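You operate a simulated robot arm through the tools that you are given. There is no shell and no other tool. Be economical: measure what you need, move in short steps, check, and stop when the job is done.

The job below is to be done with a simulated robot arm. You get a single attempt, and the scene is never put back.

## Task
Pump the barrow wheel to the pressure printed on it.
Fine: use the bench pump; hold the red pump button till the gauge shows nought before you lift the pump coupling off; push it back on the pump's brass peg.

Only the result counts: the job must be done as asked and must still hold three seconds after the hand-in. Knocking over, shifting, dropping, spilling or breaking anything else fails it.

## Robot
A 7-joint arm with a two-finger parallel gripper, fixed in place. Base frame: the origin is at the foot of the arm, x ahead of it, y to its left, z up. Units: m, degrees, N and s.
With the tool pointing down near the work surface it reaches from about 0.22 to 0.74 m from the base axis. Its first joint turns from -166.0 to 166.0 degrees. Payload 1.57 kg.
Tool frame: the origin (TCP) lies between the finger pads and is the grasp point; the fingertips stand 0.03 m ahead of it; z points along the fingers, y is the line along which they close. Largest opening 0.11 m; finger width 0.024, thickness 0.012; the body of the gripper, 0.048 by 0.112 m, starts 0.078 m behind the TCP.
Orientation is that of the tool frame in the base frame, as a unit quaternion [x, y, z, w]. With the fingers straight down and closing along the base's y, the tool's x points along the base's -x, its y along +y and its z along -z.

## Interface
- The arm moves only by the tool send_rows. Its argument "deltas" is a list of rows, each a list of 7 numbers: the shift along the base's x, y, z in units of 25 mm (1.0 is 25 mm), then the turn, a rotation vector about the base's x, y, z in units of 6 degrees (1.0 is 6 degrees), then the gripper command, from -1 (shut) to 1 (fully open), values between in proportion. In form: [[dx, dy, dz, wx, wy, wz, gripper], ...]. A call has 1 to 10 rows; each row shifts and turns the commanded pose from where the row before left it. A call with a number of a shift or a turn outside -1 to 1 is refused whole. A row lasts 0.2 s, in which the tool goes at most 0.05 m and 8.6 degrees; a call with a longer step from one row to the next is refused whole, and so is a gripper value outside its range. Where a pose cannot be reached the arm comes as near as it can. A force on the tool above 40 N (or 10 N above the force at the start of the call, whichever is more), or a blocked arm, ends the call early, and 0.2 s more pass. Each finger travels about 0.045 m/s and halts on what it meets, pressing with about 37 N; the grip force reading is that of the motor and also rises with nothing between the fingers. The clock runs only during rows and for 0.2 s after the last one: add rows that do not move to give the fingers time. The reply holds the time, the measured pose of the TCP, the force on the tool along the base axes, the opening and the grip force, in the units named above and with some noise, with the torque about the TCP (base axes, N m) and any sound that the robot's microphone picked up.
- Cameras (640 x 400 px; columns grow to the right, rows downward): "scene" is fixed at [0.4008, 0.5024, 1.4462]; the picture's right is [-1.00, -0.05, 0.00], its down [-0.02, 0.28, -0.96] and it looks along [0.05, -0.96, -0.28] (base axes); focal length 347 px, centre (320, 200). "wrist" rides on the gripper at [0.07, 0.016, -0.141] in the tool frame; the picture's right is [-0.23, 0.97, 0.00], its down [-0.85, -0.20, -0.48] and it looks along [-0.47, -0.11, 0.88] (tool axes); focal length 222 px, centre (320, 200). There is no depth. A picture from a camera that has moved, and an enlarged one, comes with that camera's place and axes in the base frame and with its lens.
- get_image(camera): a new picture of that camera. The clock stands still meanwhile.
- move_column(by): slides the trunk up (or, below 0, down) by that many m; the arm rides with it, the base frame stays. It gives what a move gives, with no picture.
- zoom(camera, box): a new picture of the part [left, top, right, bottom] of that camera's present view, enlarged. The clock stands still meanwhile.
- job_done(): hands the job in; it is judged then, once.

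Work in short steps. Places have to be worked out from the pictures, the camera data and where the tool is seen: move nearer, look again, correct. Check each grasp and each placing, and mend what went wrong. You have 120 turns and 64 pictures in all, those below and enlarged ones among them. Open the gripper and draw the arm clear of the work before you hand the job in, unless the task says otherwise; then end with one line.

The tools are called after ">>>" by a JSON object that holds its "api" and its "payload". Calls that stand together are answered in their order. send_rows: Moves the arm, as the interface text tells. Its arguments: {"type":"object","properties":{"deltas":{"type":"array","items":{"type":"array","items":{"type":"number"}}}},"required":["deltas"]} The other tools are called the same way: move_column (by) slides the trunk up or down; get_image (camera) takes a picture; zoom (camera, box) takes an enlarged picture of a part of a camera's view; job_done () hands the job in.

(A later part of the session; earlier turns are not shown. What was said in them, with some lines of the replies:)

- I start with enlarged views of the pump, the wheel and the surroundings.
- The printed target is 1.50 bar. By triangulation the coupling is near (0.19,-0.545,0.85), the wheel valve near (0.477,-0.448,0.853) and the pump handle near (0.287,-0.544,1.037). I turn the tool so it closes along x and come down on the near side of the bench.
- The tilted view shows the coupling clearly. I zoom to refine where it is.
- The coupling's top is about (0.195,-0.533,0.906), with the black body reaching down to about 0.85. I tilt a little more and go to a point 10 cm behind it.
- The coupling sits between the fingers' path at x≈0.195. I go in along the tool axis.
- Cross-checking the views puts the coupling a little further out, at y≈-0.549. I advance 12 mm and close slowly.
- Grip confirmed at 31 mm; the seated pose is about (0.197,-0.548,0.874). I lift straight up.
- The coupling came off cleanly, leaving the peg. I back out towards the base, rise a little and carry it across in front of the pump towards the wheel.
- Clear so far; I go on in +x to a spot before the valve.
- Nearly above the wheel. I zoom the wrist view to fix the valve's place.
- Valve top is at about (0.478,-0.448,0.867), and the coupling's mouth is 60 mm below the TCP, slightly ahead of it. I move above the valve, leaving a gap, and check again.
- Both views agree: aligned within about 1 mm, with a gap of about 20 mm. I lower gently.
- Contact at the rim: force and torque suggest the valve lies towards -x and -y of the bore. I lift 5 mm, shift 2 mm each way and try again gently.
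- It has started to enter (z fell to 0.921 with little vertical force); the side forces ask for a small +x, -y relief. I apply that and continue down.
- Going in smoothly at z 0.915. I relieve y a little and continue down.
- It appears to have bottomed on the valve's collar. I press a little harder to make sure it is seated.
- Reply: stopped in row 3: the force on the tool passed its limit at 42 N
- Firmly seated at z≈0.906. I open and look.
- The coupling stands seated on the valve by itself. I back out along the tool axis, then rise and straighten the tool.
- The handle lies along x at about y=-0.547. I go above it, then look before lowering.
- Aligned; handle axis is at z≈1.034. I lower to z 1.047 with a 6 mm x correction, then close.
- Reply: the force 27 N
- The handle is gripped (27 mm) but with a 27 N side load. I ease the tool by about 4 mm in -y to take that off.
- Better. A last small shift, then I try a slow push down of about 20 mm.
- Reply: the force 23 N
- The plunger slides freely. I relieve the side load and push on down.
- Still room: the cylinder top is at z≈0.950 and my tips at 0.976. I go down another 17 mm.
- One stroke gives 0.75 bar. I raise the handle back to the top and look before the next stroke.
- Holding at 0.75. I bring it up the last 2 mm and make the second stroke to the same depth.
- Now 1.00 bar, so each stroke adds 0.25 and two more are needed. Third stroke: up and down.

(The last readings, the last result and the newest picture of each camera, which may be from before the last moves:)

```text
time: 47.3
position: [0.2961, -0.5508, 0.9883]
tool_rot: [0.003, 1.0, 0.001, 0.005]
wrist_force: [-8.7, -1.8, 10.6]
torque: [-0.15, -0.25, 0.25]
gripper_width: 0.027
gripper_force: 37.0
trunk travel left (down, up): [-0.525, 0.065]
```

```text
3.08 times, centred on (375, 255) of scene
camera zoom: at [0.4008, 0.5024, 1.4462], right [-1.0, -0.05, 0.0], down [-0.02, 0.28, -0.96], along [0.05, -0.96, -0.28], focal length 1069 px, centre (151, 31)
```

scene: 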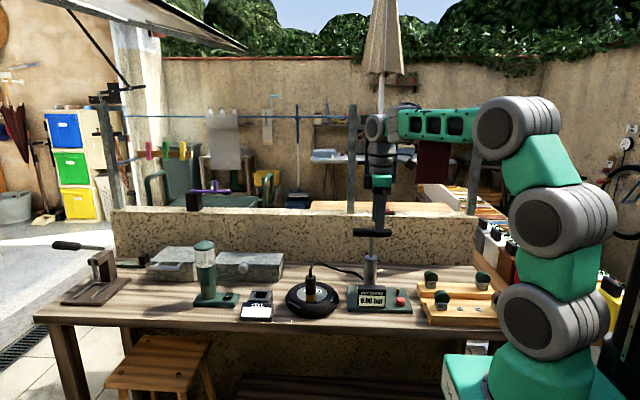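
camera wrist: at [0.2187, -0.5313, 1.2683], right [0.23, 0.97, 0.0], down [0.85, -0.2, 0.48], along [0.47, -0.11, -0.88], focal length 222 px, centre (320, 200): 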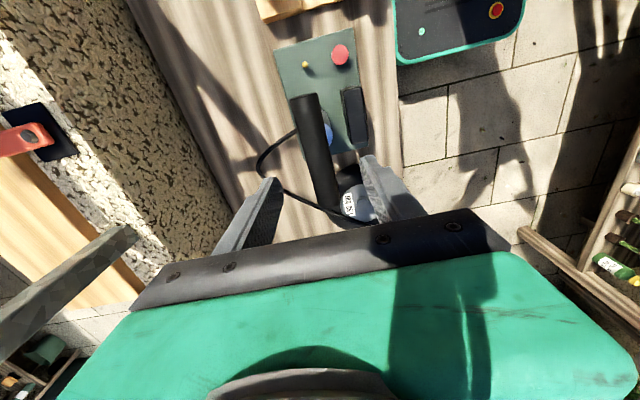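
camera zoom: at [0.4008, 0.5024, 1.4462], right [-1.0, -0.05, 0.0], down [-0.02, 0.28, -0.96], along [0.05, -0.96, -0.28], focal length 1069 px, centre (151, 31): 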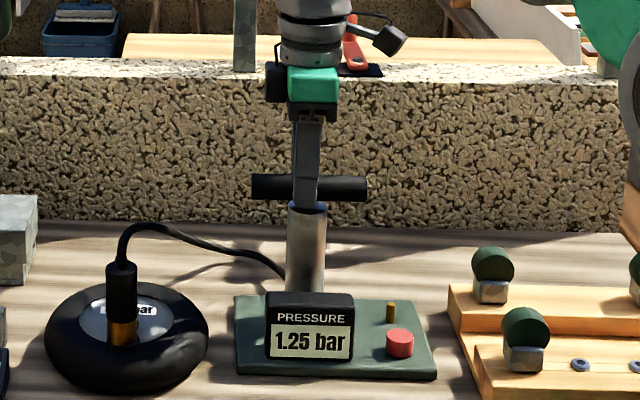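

1.25 bar. One more stroke.

>>> {"api": "send_rows", "payload": {"deltas": [[0, 0, 0.3, 0, 0, 0, -1], [0, 0, 0.3, 0, 0, 0, -1], [0, -0.02, 0.3, 0, 0, 0, -1], [0, 0, 0.3, 0, 0, 0, -1], [0, -0.02, 0.3, 0, 0, 0, -1], [0, 0, 0.3, 0, 0, 0, -1], [0, 0, 0.3, 0, 0, 0, -1], [0, 0, 0.3, 0, 0, 0, -1], [0, 0, 0.18, 0, 0, 0, -1], [0, 0, 0, 0, 0, 0, -1]]}}

>>> {"api": "send_rows", "payload": {"deltas": [[-0.02, 0.02, 0, 0, 0, 0, -1], [0, 0, -0.3, 0, 0, 0, -1], [0, 0, -0.3, 0, 0, 0, -1], [0, 0, -0.3, 0, 0, 0, -1], [0, 0.02, -0.3, 0, 0, 0, -1], [0, 0, -0.3, 0, 0, 0, -1], [0, 0, -0.3, 0, 0, 0, -1], [0, 0, -0.3, 0, 0, 0, -1], [0, 0, -0.3, 0, 0, 0, -1], [0, 0, -0.18, 0, 0, 0, -1]]}}

>>> {"api": "zoom", "payload": {"camera": "scene", "box": [320, 190, 430, 320]}}

```text
time: 49.5
position: [0.2948, -0.5503, 1.0523]
tool_rot: [0.003, 1.0, 0.004, 0.005]
wrist_force: [-13.7, 13.0, -3.6]
torque: [0.24, 0.27, 0.41]
gripper_width: 0.0271
gripper_force: 37.8
trunk travel left (down, up): [-0.525, 0.065]
```

```text
time: 51.7
position: [0.2956, -0.5491, 0.9887]
tool_rot: [0.002, 1.0, 0.0, 0.004]
wrist_force: [4.2, 7.8, 10.8]
torque: [0.14, -0.16, 0.5]
gripper_width: 0.027
gripper_force: 37.5
trunk travel left (down, up): [-0.525, 0.065]
```

```text
3.08 times, centred on (375, 255) of scene
camera zoom: at [0.4008, 0.5024, 1.4462], right [-1.0, -0.05, 0.0], down [-0.02, 0.28, -0.96], along [0.05, -0.96, -0.28], focal length 1069 px, centre (151, 31)
```

zoom: 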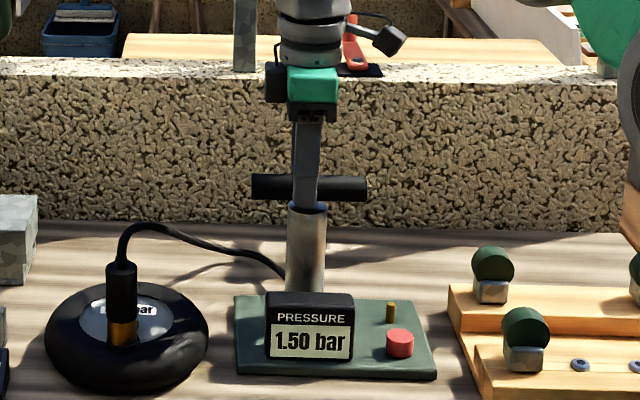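

1.50 bar reached. I release the handle where it stands, rise clear, and move back to turn the tool for pressing the button.

>>> {"api": "send_rows", "payload": {"deltas": [[0, 0, 0, 0, 0, 0, -0.3], [0, 0, 0, 0, 0, 0, 0.1], [0, 0, 0, 0, 0, 0, 0.2], [0, 0, 0, 0, 0, 0, 0.2], [0, 0, 0.5, 0, 0, 0, 0.2], [0, 0, 0.9, 0, 0, 0, 0.2], [0, 0, 0.9, 0, 0, 0, 0.2], [0, 0, 0.9, 0, 0, 0, 0.2], [0, 0, 0.9, 0, 0, 0, 0.2], [0, 0.5, 0.3, 0, 0, 0, 0.2]]}}

>>> {"api": "send_rows", "payload": {"deltas": [[-0.4, 0.8, 0, 0, 0, -1, -1], [-0.4, 0.8, 0, 0, 0, -1, -1], [-0.4, 0.8, 0, 0, 0, -1, -1], [-0.4, 0.8, 0, 0, 0, -1, -1], [-0.4, 0.4, 0, 0, 0, -1, -1], [-0.4, 0, 0, 0, 0, -1, -1], [-0.4, 0, 0, 0, 0, -1, -1], [-0.4, 0, 0, 0, 0, -1, -1], [-0.4, 0, 0, 0, 0, -1, -1], [-0.4, 0, 0, 0, 0, -1, -1]]}}

>>> {"api": "send_rows", "payload": {"deltas": [[0, 0, 0, 0, 0, -1, -1], [0, 0, 0, 0, 0, -1, -1], [0, 0, 0, 0, 0, -1, -1], [0, 0, 0, 0, 0, -1, -1], [0, 0, 0, 0, 0, -1, -1], [0, 0, -0.8, -1, 0, 0, -1], [0, 0, -0.8, -1, 0, 0, -1], [0, 0, -0.8, -1, 0, 0, -1], [0, 0, -0.8, -1, 0, 0, -1], [0, 0, 0, 0, 0, 0, -1]]}}

>>> {"api": "get_image", "payload": {"camera": "wrist"}}

>>> {"api": "zoom", "payload": {"camera": "scene", "box": [280, 190, 440, 320]}}

```text
time: 53.9
position: [0.2957, -0.5389, 1.0975]
tool_rot: [0.003, 1.0, 0.002, 0.004]
wrist_force: [-0.8, 0.3, 0.7]
torque: [-0.01, -0.02, -0.01]
gripper_width: 0.066
gripper_force: 0.1
trunk travel left (down, up): [-0.525, 0.065]
```

```text
time: 56.1
position: [0.1961, -0.4494, 1.0978]
tool_rot: [0.502, 0.865, -0.001, 0.006]
wrist_force: [0.5, 0.7, 0.1]
torque: [0.04, -0.02, -0.01]
gripper_width: 0.0
gripper_force: 21.2
trunk travel left (down, up): [-0.525, 0.065]
```

```text
time: 58.3
position: [0.1963, -0.448, 1.0176]
tool_rot: [0.692, 0.69, -0.15, 0.152]
wrist_force: [0.1, 0.1, -0.2]
torque: [-0.01, -0.02, 0.0]
gripper_width: 0.0
gripper_force: 21.3
trunk travel left (down, up): [-0.525, 0.065]
```

```text
25 pictures are left
camera wrist: at [0.2124, -0.326, 1.1173], right [0.97, -0.21, 0.1], down [-0.21, -0.58, 0.79], along [-0.11, -0.79, -0.61], focal length 222 px, centre (320, 200)
```

wrist: 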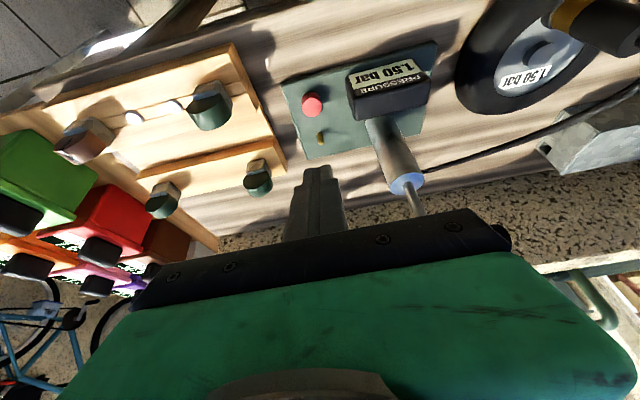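

```text
3.08 times, centred on (360, 255) of scene
camera zoom: at [0.4008, 0.5024, 1.4462], right [-1.0, -0.05, 0.0], down [-0.02, 0.28, -0.96], along [0.05, -0.96, -0.28], focal length 1069 px, centre (197, 31)
```

zoom: 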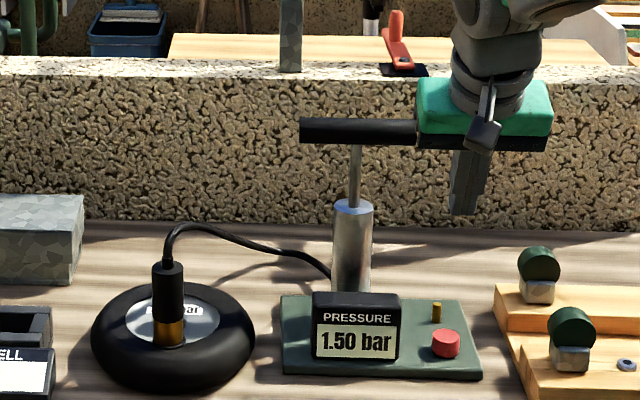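

The handle sprang back up by itself and the gauge holds 1.50. The button top is at about (0.196,-0.488,0.836); I lower the closed fingertips to just above it.

>>> {"api": "send_rows", "payload": {"deltas": [[0, -0.5, -0.8, 0, 0, 0, -1], [0, -0.5, -0.8, 0, 0, 0, -1], [0, -0.6, -0.8, 0, 0, 0, -1], [0, 0, -0.8, 0, 0, 0, -1], [0, 0, -0.8, 0, 0, 0, -1], [0, 0, -0.8, 0, 0, 0, -1], [0, 0, -0.6, 0, 0, 0, -1], [0, 0, 0, 0, 0, 0, -1]]}}

>>> {"api": "zoom", "payload": {"camera": "scene", "box": [330, 230, 440, 320]}}

>>> {"api": "get_image", "payload": {"camera": "wrist"}}

```text
time: 60.1
position: [0.1942, -0.4887, 0.8825]
tool_rot: [0.693, 0.689, -0.149, 0.151]
wrist_force: [-0.3, -0.4, -0.2]
torque: [-0.01, 0.0, -0.01]
gripper_width: 0.0002
gripper_force: 21.2
trunk travel left (down, up): [-0.525, 0.065]
```

```text
4.44 times, centred on (385, 275) of scene
camera zoom: at [0.4008, 0.5024, 1.4462], right [-1.0, -0.05, 0.0], down [-0.02, 0.28, -0.96], along [0.05, -0.96, -0.28], focal length 1544 px, centre (31, -133)
```

zoom: 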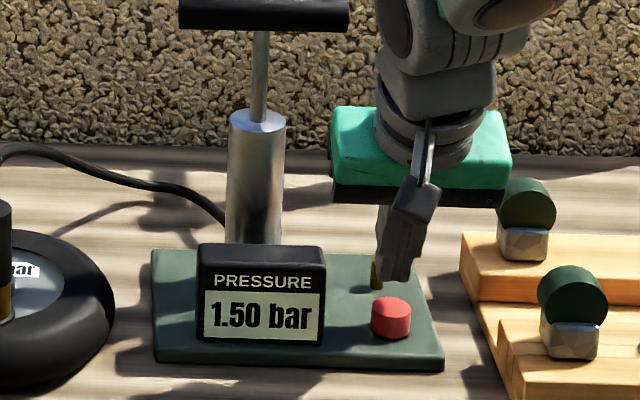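

```text
22 pictures are left
camera wrist: at [0.2108, -0.3671, 0.9815], right [0.97, -0.21, 0.1], down [-0.21, -0.58, 0.79], along [-0.11, -0.79, -0.61], focal length 222 px, centre (320, 200)
```

wrist: 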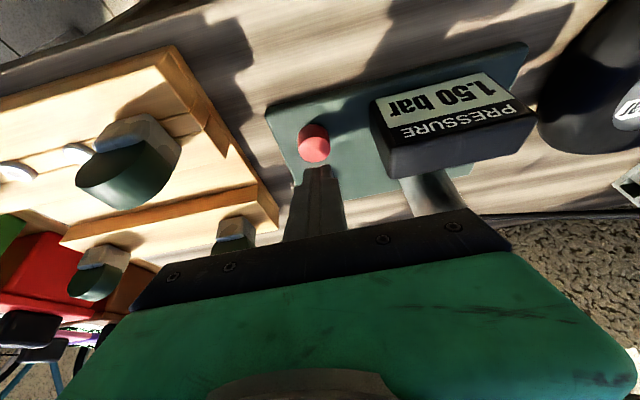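

The tip is above the button with a gap of about 15 mm. I press down slowly.

>>> {"api": "send_rows", "payload": {"deltas": [[0, 0, -0.3, 0, 0, 0, -1], [0, 0, -0.2, 0, 0, 0, -1], [0, 0, -0.1, 0, 0, 0, -1], [0, 0, 0, 0, 0, 0, -1]]}}

```text
time: 61.1
position: [0.1944, -0.4889, 0.8663]
tool_rot: [0.693, 0.689, -0.148, 0.151]
wrist_force: [0.2, -0.1, 0.7]
torque: [0.0, -0.01, -0.01]
gripper_width: 0.0
gripper_force: 21.3
trunk travel left (down, up): [-0.525, 0.065]
```

No contact yet; I go on in small steps.

>>> {"api": "send_rows", "payload": {"deltas": [[0, 0, -0.1, 0, 0, 0, -1], [0, 0, -0.1, 0, 0, 0, -1], [0, 0, 0, 0, 0, 0, -1]]}}

>>> {"api": "zoom", "payload": {"camera": "scene", "box": [330, 230, 440, 320]}}

```text
time: 61.9
position: [0.1955, -0.4888, 0.8616]
tool_rot: [0.693, 0.689, -0.148, 0.152]
wrist_force: [-0.9, 2.4, 2.7]
torque: [0.02, 0.03, -0.03]
gripper_width: 0.0
gripper_force: 21.5
trunk travel left (down, up): [-0.525, 0.065]
heard: click
```

```text
4.44 times, centred on (385, 275) of scene
camera zoom: at [0.4008, 0.5024, 1.4462], right [-1.0, -0.05, 0.0], down [-0.02, 0.28, -0.96], along [0.05, -0.96, -0.28], focal length 1544 px, centre (31, -133)
```

zoom: 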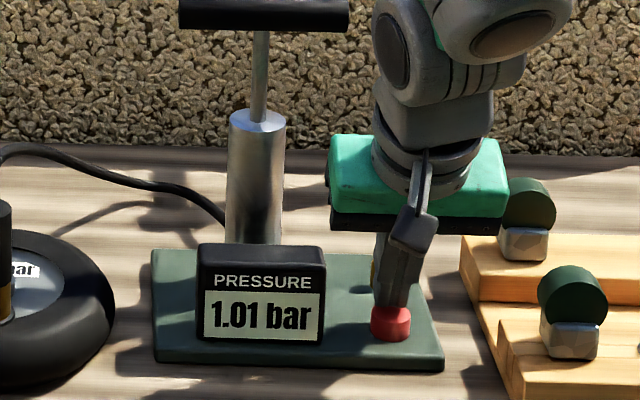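

The button clicked and the gauge is falling. I press 1 mm more and hold for about two seconds.

>>> {"api": "send_rows", "payload": {"deltas": [[0, 0, -0.04, 0, 0, 0, -1], [0, 0, 0, 0, 0, 0, -1], [0, 0, 0, 0, 0, 0, -1], [0, 0, 0, 0, 0, 0, -1], [0, 0, 0, 0, 0, 0, -1], [0, 0, 0, 0, 0, 0, -1], [0, 0, 0, 0, 0, 0, -1], [0, 0, 0, 0, 0, 0, -1], [0, 0, 0, 0, 0, 0, -1], [0, 0, 0, 0, 0, 0, -1]]}}

>>> {"api": "zoom", "payload": {"camera": "scene", "box": [330, 230, 440, 320]}}

```text
time: 64.1
position: [0.194, -0.4893, 0.8608]
tool_rot: [0.692, 0.69, -0.149, 0.151]
wrist_force: [0.7, -0.7, 3.0]
torque: [-0.04, -0.02, 0.0]
gripper_width: 0.0
gripper_force: 20.8
trunk travel left (down, up): [-0.525, 0.065]
```

```text
4.44 times, centred on (385, 275) of scene
camera zoom: at [0.4008, 0.5024, 1.4462], right [-1.0, -0.05, 0.0], down [-0.02, 0.28, -0.96], along [0.05, -0.96, -0.28], focal length 1544 px, centre (31, -133)
```

zoom: 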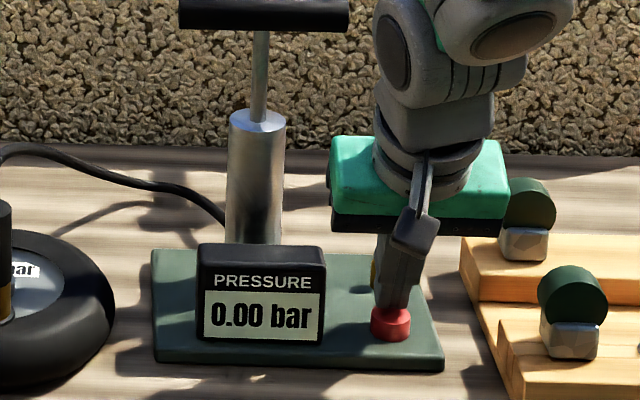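

The gauge shows 0.00. I lift off, open, retreat, and travel back towards the coupling on the wheel.

>>> {"api": "send_rows", "payload": {"deltas": [[0, 0, 0.8, 0, 0, 0, -1], [0, 0, 0.9, 0, 0, 0, -1], [0, 0.4, 0.9, 0, 0, 0, -0.5], [0, 0.8, 0.9, 0, 0, 0, 0.2], [0, 0.9, 0.9, 0, 0, 0, 0.2], [0, 0.9, 0.83, -1, 0, 0, 0.2], [0.4, 0.9, 0, -1, 0, 0, 0.2], [0.9, 0.9, 0, -1, 0, 0, 0.2], [0.9, 0, 0, 0, 0, 0, 0.2], [0.9, 0, 0, 0, 0, 0, 0.2]]}}

>>> {"api": "send_rows", "payload": {"deltas": [[0.9, 0, 0, 0, 0, 0, 0.2], [0.9, 0, 0, 0, 0, 0, 0.2], [0.9, 0, 0, 0, 0, 0, 0.2], [0.9, 0, 0, 0, 0, 0, 0.2], [0.9, 0, 0, 0, 0, 0, 0.2], [0.9, 0, 0, 0, 0, 0, 0.2], [0.9, 0, 0, 0, 0, 0, 0.2], [0.9, 0, 0, 0, 0, 0, 0.2], [0.9, 0, 0, 0, 0, 0, 0.2], [0, 0, 0, 0, 0, 0, 0.2]]}}

>>> {"api": "get_image", "payload": {"camera": "wrist"}}

```text
time: 66.3
position: [0.2712, -0.3665, 0.9904]
tool_rot: [0.661, 0.658, -0.254, 0.257]
wrist_force: [0.2, 0.1, -0.9]
torque: [-0.05, -0.01, -0.02]
gripper_width: 0.066
gripper_force: 0.1
trunk travel left (down, up): [-0.525, 0.065]
```

```text
time: 68.5
position: [0.4761, -0.3656, 0.9921]
tool_rot: [0.66, 0.658, -0.255, 0.258]
wrist_force: [0.6, -0.4, -0.1]
torque: [-0.04, -0.01, 0.02]
gripper_width: 0.0659
gripper_force: 0.1
trunk travel left (down, up): [-0.525, 0.065]
```

```text
19 pictures are left
camera wrist: at [0.4917, -0.2179, 1.0494], right [0.97, -0.17, 0.16], down [-0.21, -0.31, 0.93], along [-0.11, -0.94, -0.33], focal length 222 px, centre (320, 200)
```

wrist: 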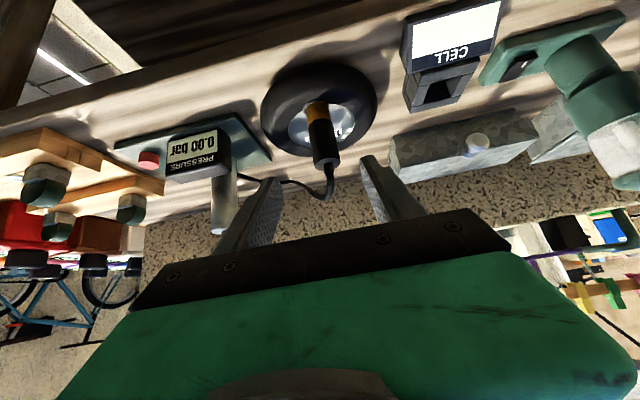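

The coupling is between the fingers' path. I go in to the same grip point as before and close.

>>> {"api": "send_rows", "payload": {"deltas": [[0.144, -0.53, -0.58, 0, 0, 0, 0.2], [0, -0.53, -0.58, 0, 0, 0, 0.2], [0, -0.54, -0.58, 0, 0, 0, 0.2], [0, -0.54, -0.58, 0, 0, 0, 0.2], [0, -0.54, -0.59, 0, 0, 0, 0.2], [0, -0.54, -0.59, 0, 0, 0, 0.2], [0, 0, 0, 0, 0, 0, -0.2], [0, 0, 0, 0, 0, 0, -0.5], [0, 0, 0, 0, 0, 0, -1], [0, 0, 0, 0, 0, 0, -1]]}}

>>> {"api": "get_image", "payload": {"camera": "wrist"}}

```text
time: 70.7
position: [0.4774, -0.4474, 0.9045]
tool_rot: [0.66, 0.658, -0.255, 0.258]
wrist_force: [3.0, 0.3, 0.5]
torque: [0.03, -0.12, -0.02]
gripper_width: 0.0313
gripper_force: 27.9
trunk travel left (down, up): [-0.525, 0.065]
```

```text
18 pictures are left
camera wrist: at [0.4936, -0.2997, 0.9621], right [0.97, -0.17, 0.16], down [-0.21, -0.31, 0.93], along [-0.11, -0.94, -0.33], focal length 222 px, centre (320, 200)
```

wrist: 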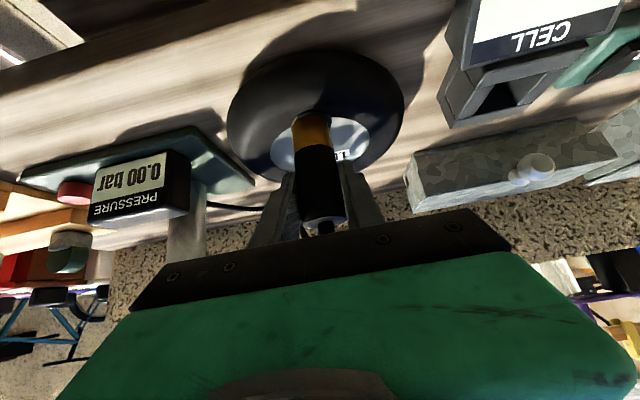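

Gripped again. I pull straight up slowly.

>>> {"api": "send_rows", "payload": {"deltas": [[0, 0, 0.1, 0, 0, 0, -1], [0, 0, 0.2, 0, 0, 0, -1], [0, 0, 0.3, 0, 0, 0, -1], [0, 0, 0.4, 0, 0, 0, -1], [0, 0, 0.5, 0, 0, 0, -1], [0, 0, 0.5, 0, 0, 0, -1], [0, 0, 0.5, 0, 0, 0, -1]]}}

>>> {"api": "zoom", "payload": {"camera": "scene", "box": [270, 220, 420, 320]}}

```text
time: 72.3
position: [0.4777, -0.4477, 0.9658]
tool_rot: [0.661, 0.657, -0.255, 0.258]
wrist_force: [-0.2, 0.1, -0.7]
torque: [-0.02, 0.03, 0.0]
gripper_width: 0.0306
gripper_force: 36.7
trunk travel left (down, up): [-0.525, 0.065]
```

```text
4.00 times, centred on (345, 270) of scene
camera zoom: at [0.4008, 0.5024, 1.4462], right [-1.0, -0.05, 0.0], down [-0.02, 0.28, -0.96], along [0.05, -0.96, -0.28], focal length 1390 px, centre (220, -80)
```

zoom: 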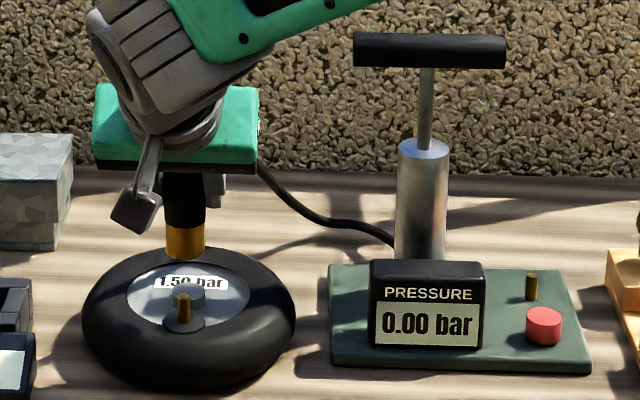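

Off cleanly; the wheel stayed put. I carry the coupling back round in front of the pump.

>>> {"api": "send_rows", "payload": {"deltas": [[0, 0.5, 0.6, 0, 0, 0, -1], [0, 0.7, 0.6, 0, 0, 0, -1], [-0.5, 0.8, 0, 0, 0, 0, -1], [-0.9, 0, 0, 0, 0, 0, -1], [-0.9, 0, 0, 0, 0, 0, -1], [-0.9, 0, 0, 0, 0, 0, -1], [-0.9, 0, 0, 0, 0, 0, -1], [-0.9, 0, 0, 0, 0, 0, -1], [-0.9, 0, 0, 0, 0, 0, -1], [-0.9, 0, 0, 0, 0, 0, -1]]}}

>>> {"api": "send_rows", "payload": {"deltas": [[-0.9, 0, 0, 0, 0, 0, -1], [-0.9, 0, 0, 0, 0, 0, -1], [-0.9, 0, 0, 0, 0, 0, -1], [-0.9, 0, 0, 0, 0, 0, -1], [-0.85, 0, 0, 0, 0, 0, -1], [0, -0.8, -0.2, 0, 0, 0, -1], [0, -0.8, -0.4, 0, 0, 0, -1], [0, -0.8, -0.4, 0, 0, 0, -1], [0, -0.8, -0.4, 0, 0, 0, -1], [0, -0.8, -0.4, 0, 0, 0, -1]]}}

```text
time: 74.5
position: [0.3077, -0.3977, 0.9985]
tool_rot: [0.66, 0.658, -0.255, 0.258]
wrist_force: [-0.1, 0.2, -1.1]
torque: [0.03, 0.05, 0.03]
gripper_width: 0.0308
gripper_force: 37.5
trunk travel left (down, up): [-0.525, 0.065]
```

```text
time: 76.7
position: [0.1952, -0.4996, 0.9506]
tool_rot: [0.661, 0.657, -0.255, 0.257]
wrist_force: [-0.9, -0.7, -0.8]
torque: [-0.01, 0.02, 0.0]
gripper_width: 0.0305
gripper_force: 36.9
trunk travel left (down, up): [-0.525, 0.065]
```

Now to just above the peg, then a check.

>>> {"api": "send_rows", "payload": {"deltas": [[0.01, -0.7, -0.3, 0, 0, 0, -1], [0, -0.7, -0.3, 0, 0, 0, -1], [0, -0.64, -0.4, 0, 0, 0, -1], [0, 0, -0.1, 0, 0, 0, -1], [0, 0, 0, 0, 0, 0, -1]]}}

>>> {"api": "zoom", "payload": {"camera": "wrist", "box": [250, 20, 400, 130]}}

>>> {"api": "zoom", "payload": {"camera": "scene", "box": [360, 230, 430, 320]}}

```text
time: 77.9
position: [0.1966, -0.5483, 0.9239]
tool_rot: [0.661, 0.657, -0.254, 0.258]
wrist_force: [0.4, -0.6, -1.1]
torque: [-0.05, -0.01, 0.0]
gripper_width: 0.0306
gripper_force: 36.8
trunk travel left (down, up): [-0.525, 0.065]
```

```text
3.64 times, centred on (325, 75) of wrist
camera zoom: at [0.2136, -0.4019, 0.9816], right [0.97, -0.17, 0.16], down [-0.21, -0.31, 0.93], along [-0.11, -0.94, -0.33], focal length 808 px, centre (302, 654)
```

zoom: 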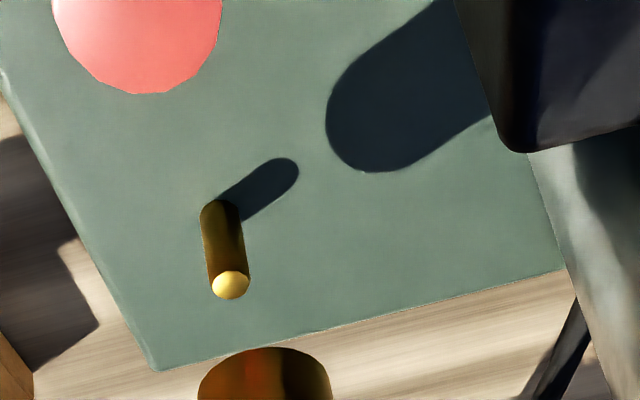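

```text
4.44 times, centred on (395, 275) of scene
camera zoom: at [0.4008, 0.5024, 1.4462], right [-1.0, -0.05, 0.0], down [-0.02, 0.28, -0.96], along [0.05, -0.96, -0.28], focal length 1544 px, centre (-13, -133)
```

zoom: 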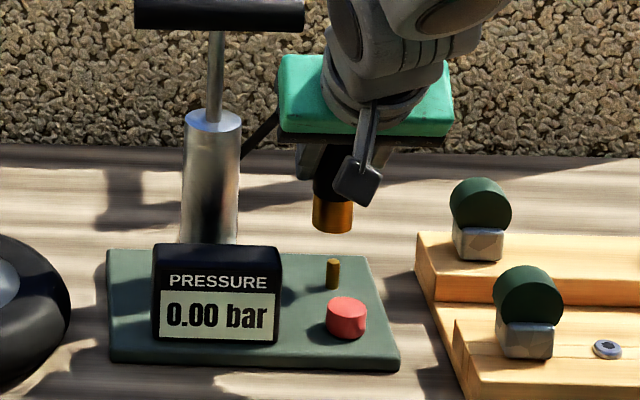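

Wrist and scene views put the peg about 2–3 mm towards -x of the mouth, with y aligned and a gap of about 33 mm. I correct x and lower gently, watching the forces.

>>> {"api": "send_rows", "payload": {"deltas": [[-0.1, 0, -0.3, 0, 0, 0, -1], [0, 0, -0.3, 0, 0, 0, -1], [0, 0, -0.3, 0, 0, 0, -1], [0, 0, -0.15, 0, 0, 0, -1], [0, 0, 0, 0, 0, 0, -1]]}}

>>> {"api": "zoom", "payload": {"camera": "wrist", "box": [250, 20, 400, 130]}}

>>> {"api": "zoom", "payload": {"camera": "scene", "box": [370, 260, 420, 310]}}

```text
time: 79.1
position: [0.196, -0.5494, 0.8991]
tool_rot: [0.659, 0.658, -0.254, 0.259]
wrist_force: [1.0, -0.5, 0.1]
torque: [0.0, 0.03, 0.03]
gripper_width: 0.0305
gripper_force: 36.8
trunk travel left (down, up): [-0.525, 0.065]
```

```text
3.64 times, centred on (325, 75) of wrist
camera zoom: at [0.2119, -0.4021, 0.9552], right [0.97, -0.17, 0.16], down [-0.21, -0.31, 0.93], along [-0.11, -0.94, -0.33], focal length 808 px, centre (302, 654)
```

zoom: 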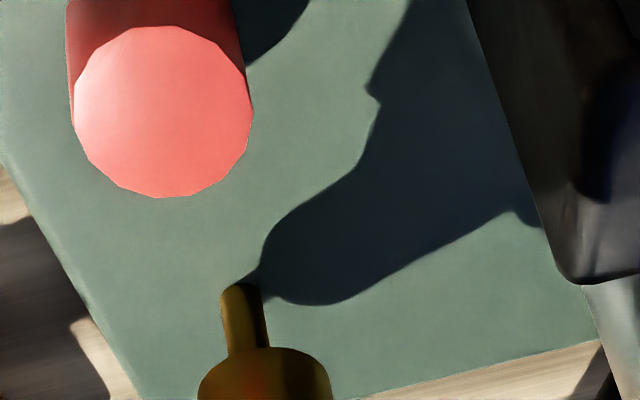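

```text
8.00 times, centred on (395, 285) of scene
camera zoom: at [0.4008, 0.5024, 1.4462], right [-1.0, -0.05, 0.0], down [-0.02, 0.28, -0.96], along [0.05, -0.96, -0.28], focal length 2779 px, centre (-280, -480)
```

zoom: 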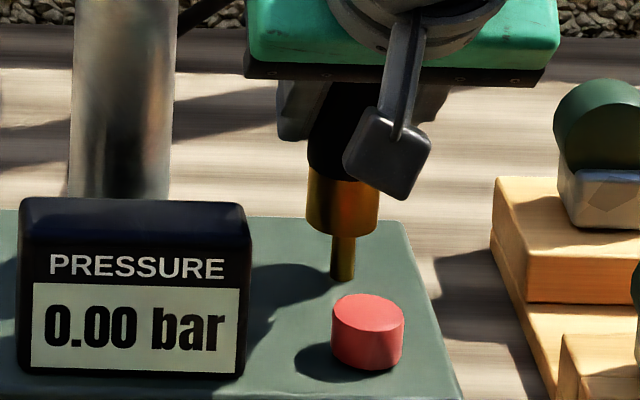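

No contact yet; the scene view shows x aligned and the wrist view suggests 1–2 mm more towards -x. I apply 1.2 mm and lower on.

>>> {"api": "send_rows", "payload": {"deltas": [[-0.05, 0, -0.1, 0, 0, 0, -1], [0, 0, -0.15, 0, 0, 0, -1], [0, 0, -0.15, 0, 0, 0, -1], [0, 0, 0, 0, 0, 0, -1]]}}

```text
time: 80.1
position: [0.1952, -0.5489, 0.8876]
tool_rot: [0.66, 0.658, -0.252, 0.258]
wrist_force: [-0.3, -0.7, -0.9]
torque: [-0.03, -0.01, 0.02]
gripper_width: 0.0309
gripper_force: 36.4
trunk travel left (down, up): [-0.525, 0.065]
```

Still no resistance at 0.888; I continue.

>>> {"api": "send_rows", "payload": {"deltas": [[0, 0, -0.1, 0, 0, 0, -1], [0, 0, -0.1, 0, 0, 0, -1], [0, 0, -0.1, 0, 0, 0, -1], [0, 0, 0, 0, 0, 0, -1]]}}

>>> {"api": "zoom", "payload": {"camera": "scene", "box": [370, 260, 420, 310]}}

```text
time: 81.1
position: [0.1951, -0.549, 0.88]
tool_rot: [0.66, 0.658, -0.255, 0.258]
wrist_force: [0.3, 0.7, -1.3]
torque: [-0.03, 0.01, -0.06]
gripper_width: 0.0306
gripper_force: 37.1
trunk travel left (down, up): [-0.525, 0.065]
```

```text
8.00 times, centred on (395, 285) of scene
camera zoom: at [0.4008, 0.5024, 1.4462], right [-1.0, -0.05, 0.0], down [-0.02, 0.28, -0.96], along [0.05, -0.96, -0.28], focal length 2779 px, centre (-280, -480)
```

zoom: 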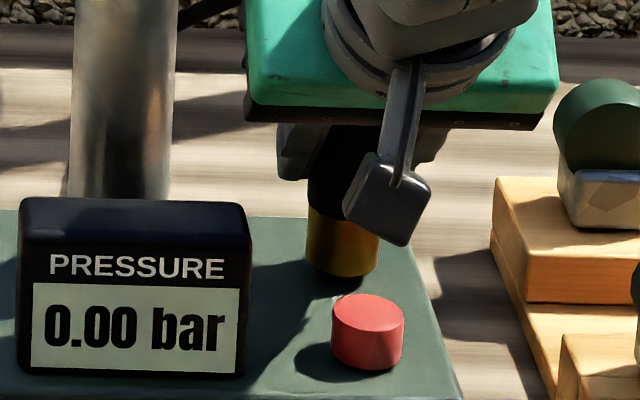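

The mouth is over the peg with no side force. I continue until it bottoms.

>>> {"api": "send_rows", "payload": {"deltas": [[0, 0, -0.1, 0, 0, 0, -1], [0, 0, -0.1, 0, 0, 0, -1], [0, 0, -0.1, 0, 0, 0, -1], [0, 0, 0, 0, 0, 0, -1]]}}

```text
time: 82.1
position: [0.1954, -0.5492, 0.8724]
tool_rot: [0.661, 0.658, -0.254, 0.258]
wrist_force: [-0.2, 0.6, -0.4]
torque: [0.01, -0.01, 0.0]
gripper_width: 0.0306
gripper_force: 37.1
trunk travel left (down, up): [-0.525, 0.065]
```

>>> {"api": "send_rows", "payload": {"deltas": [[0, 0, -0.08, 0, 0, 0, -1], [0, 0, -0.08, 0, 0, 0, -1], [0, 0, 0, 0, 0, 0, -1]]}}

>>> {"api": "zoom", "payload": {"camera": "scene", "box": [370, 260, 420, 310]}}

>>> {"api": "zoom", "payload": {"camera": "wrist", "box": [250, 60, 400, 170]}}

```text
time: 82.9
position: [0.1932, -0.5492, 0.8725]
tool_rot: [0.659, 0.657, -0.256, 0.261]
wrist_force: [-1.7, 16.5, 26.0]
torque: [0.44, 0.45, -0.05]
gripper_width: 0.0307
gripper_force: 36.7
trunk travel left (down, up): [-0.525, 0.065]
```

```text
8.00 times, centred on (395, 285) of scene
camera zoom: at [0.4008, 0.5024, 1.4462], right [-1.0, -0.05, 0.0], down [-0.02, 0.28, -0.96], along [0.05, -0.96, -0.28], focal length 2779 px, centre (-280, -480)
```

zoom: 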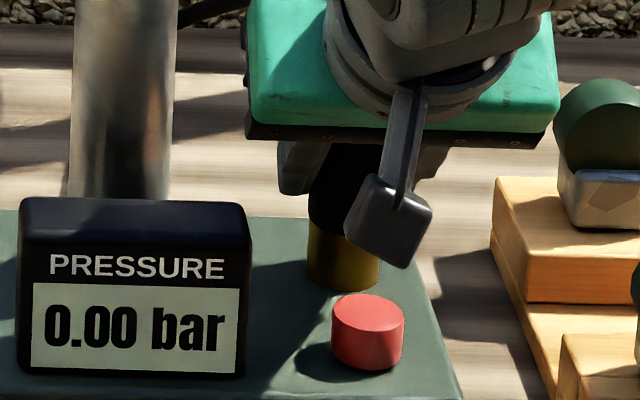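

```text
3.64 times, centred on (325, 115) of wrist
camera zoom: at [0.2099, -0.4019, 0.9286], right [0.97, -0.17, 0.16], down [-0.21, -0.3, 0.93], along [-0.11, -0.94, -0.33], focal length 808 px, centre (302, 509)
```

zoom: 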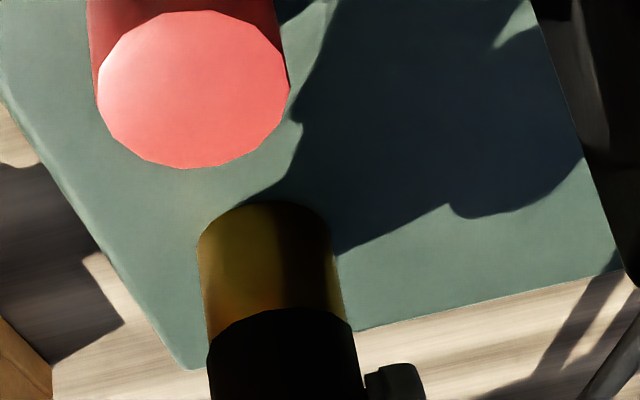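

Seated at 0.8725 with 26 N of push, the same height as at the start. I ease off slightly and open.

>>> {"api": "send_rows", "payload": {"deltas": [[0, 0, 0.05, 0, 0, 0, -1], [0, 0, 0, 0, 0, 0, -0.6], [0, 0, 0, 0, 0, 0, -0.2], [0, 0, 0, 0, 0, 0, 0.2], [0, 0, 0, 0, 0, 0, 0.2], [0, 0, 0, 0, 0, 0, 0.2]]}}

>>> {"api": "send_rows", "payload": {"deltas": [[0, 0.3, 0.33, 0, 0, 0, 0.2], [0, 0.6, 0.66, 0, 0, 0, 0.2], [0, 0.6, 0.66, 0, 0, 0, 0.2], [0, 0.6, 0.66, 0, 0, 0, 0.2], [0, 0.6, 0.66, 0, 0, 0, 0.2], [0, 0.6, 0.66, 0, 0, 0, 0.2], [0, 0.6, 0.66, 0, 0, 0, 0.2], [0, 0.6, 0.9, 0, 0, 0, 0.2], [0, 0.6, 0.9, 0, 0, 0, 0.2], [0, 0, 0.9, 0, 0, 0, 0.2]]}}

>>> {"api": "zoom", "payload": {"camera": "scene", "box": [270, 200, 430, 320]}}

>>> {"api": "get_image", "payload": {"camera": "scene"}}

```text
time: 84.3
position: [0.1927, -0.5502, 0.8706]
tool_rot: [0.66, 0.658, -0.254, 0.258]
wrist_force: [0.8, 0.1, -0.1]
torque: [0.0, 0.0, 0.0]
gripper_width: 0.0661
gripper_force: 0.0
trunk travel left (down, up): [-0.525, 0.065]
```

```text
time: 86.5
position: [0.1942, -0.421, 1.0438]
tool_rot: [0.661, 0.658, -0.254, 0.258]
wrist_force: [0.1, 0.8, 0.2]
torque: [0.04, 0.03, -0.01]
gripper_width: 0.066
gripper_force: 0.0
trunk travel left (down, up): [-0.525, 0.065]
```

```text
3.33 times, centred on (350, 260) of scene
camera zoom: at [0.4008, 0.5024, 1.4462], right [-1.0, -0.05, 0.0], down [-0.02, 0.28, -0.96], along [0.05, -0.96, -0.28], focal length 1158 px, centre (220, 0)
```

zoom: 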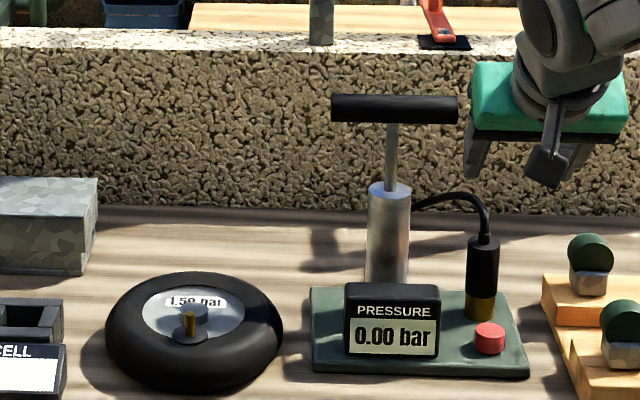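

```text
8 pictures are left
```

scene: 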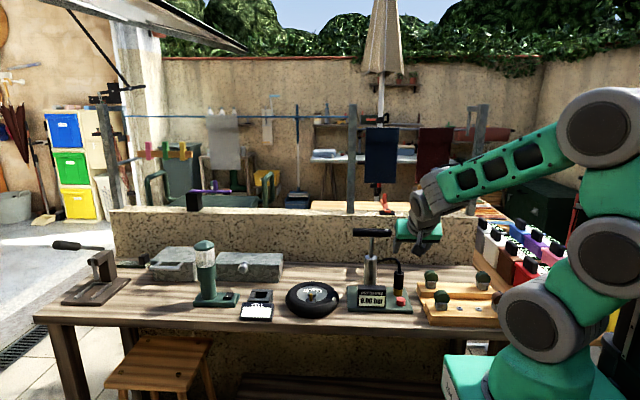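

The coupling stands on the peg as at the start, the gauge shows 0.00 and nothing else has moved. I open fully and draw up clear.

>>> {"api": "send_rows", "payload": {"deltas": [[0, 0.5, 0.9, 0, 0, 0, 0.6], [0, 0.5, 0.9, 0, 0, 0, 1], [0, 0.5, 0.9, 0, 0, 0, 1], [0, 0.3, 0.9, 0, 0, 0, 1], [0, 0, 0.9, 0, 0, 0, 1], [0, 0, 0.9, 0, 0, 0, 1], [0, 0, 0, 0, 0, 0, 1], [0, 0, 0, 0, 0, 0, 1]]}}

>>> {"api": "job_done", "payload": {}}

```text
time: 88.3
position: [0.1937, -0.3766, 1.1793]
tool_rot: [0.66, 0.658, -0.254, 0.258]
wrist_force: [1.1, 0.2, 0.0]
torque: [0.0, -0.01, 0.0]
gripper_width: 0.1099
gripper_force: 0.1
trunk travel left (down, up): [-0.525, 0.065]
```

```text
The job is handed in.
```

I pumped the barrow wheel to 1.50 bar, held the red button until the gauge showed 0.00, then lifted the coupling off and pushed it back on the brass peg; the job is handed in.
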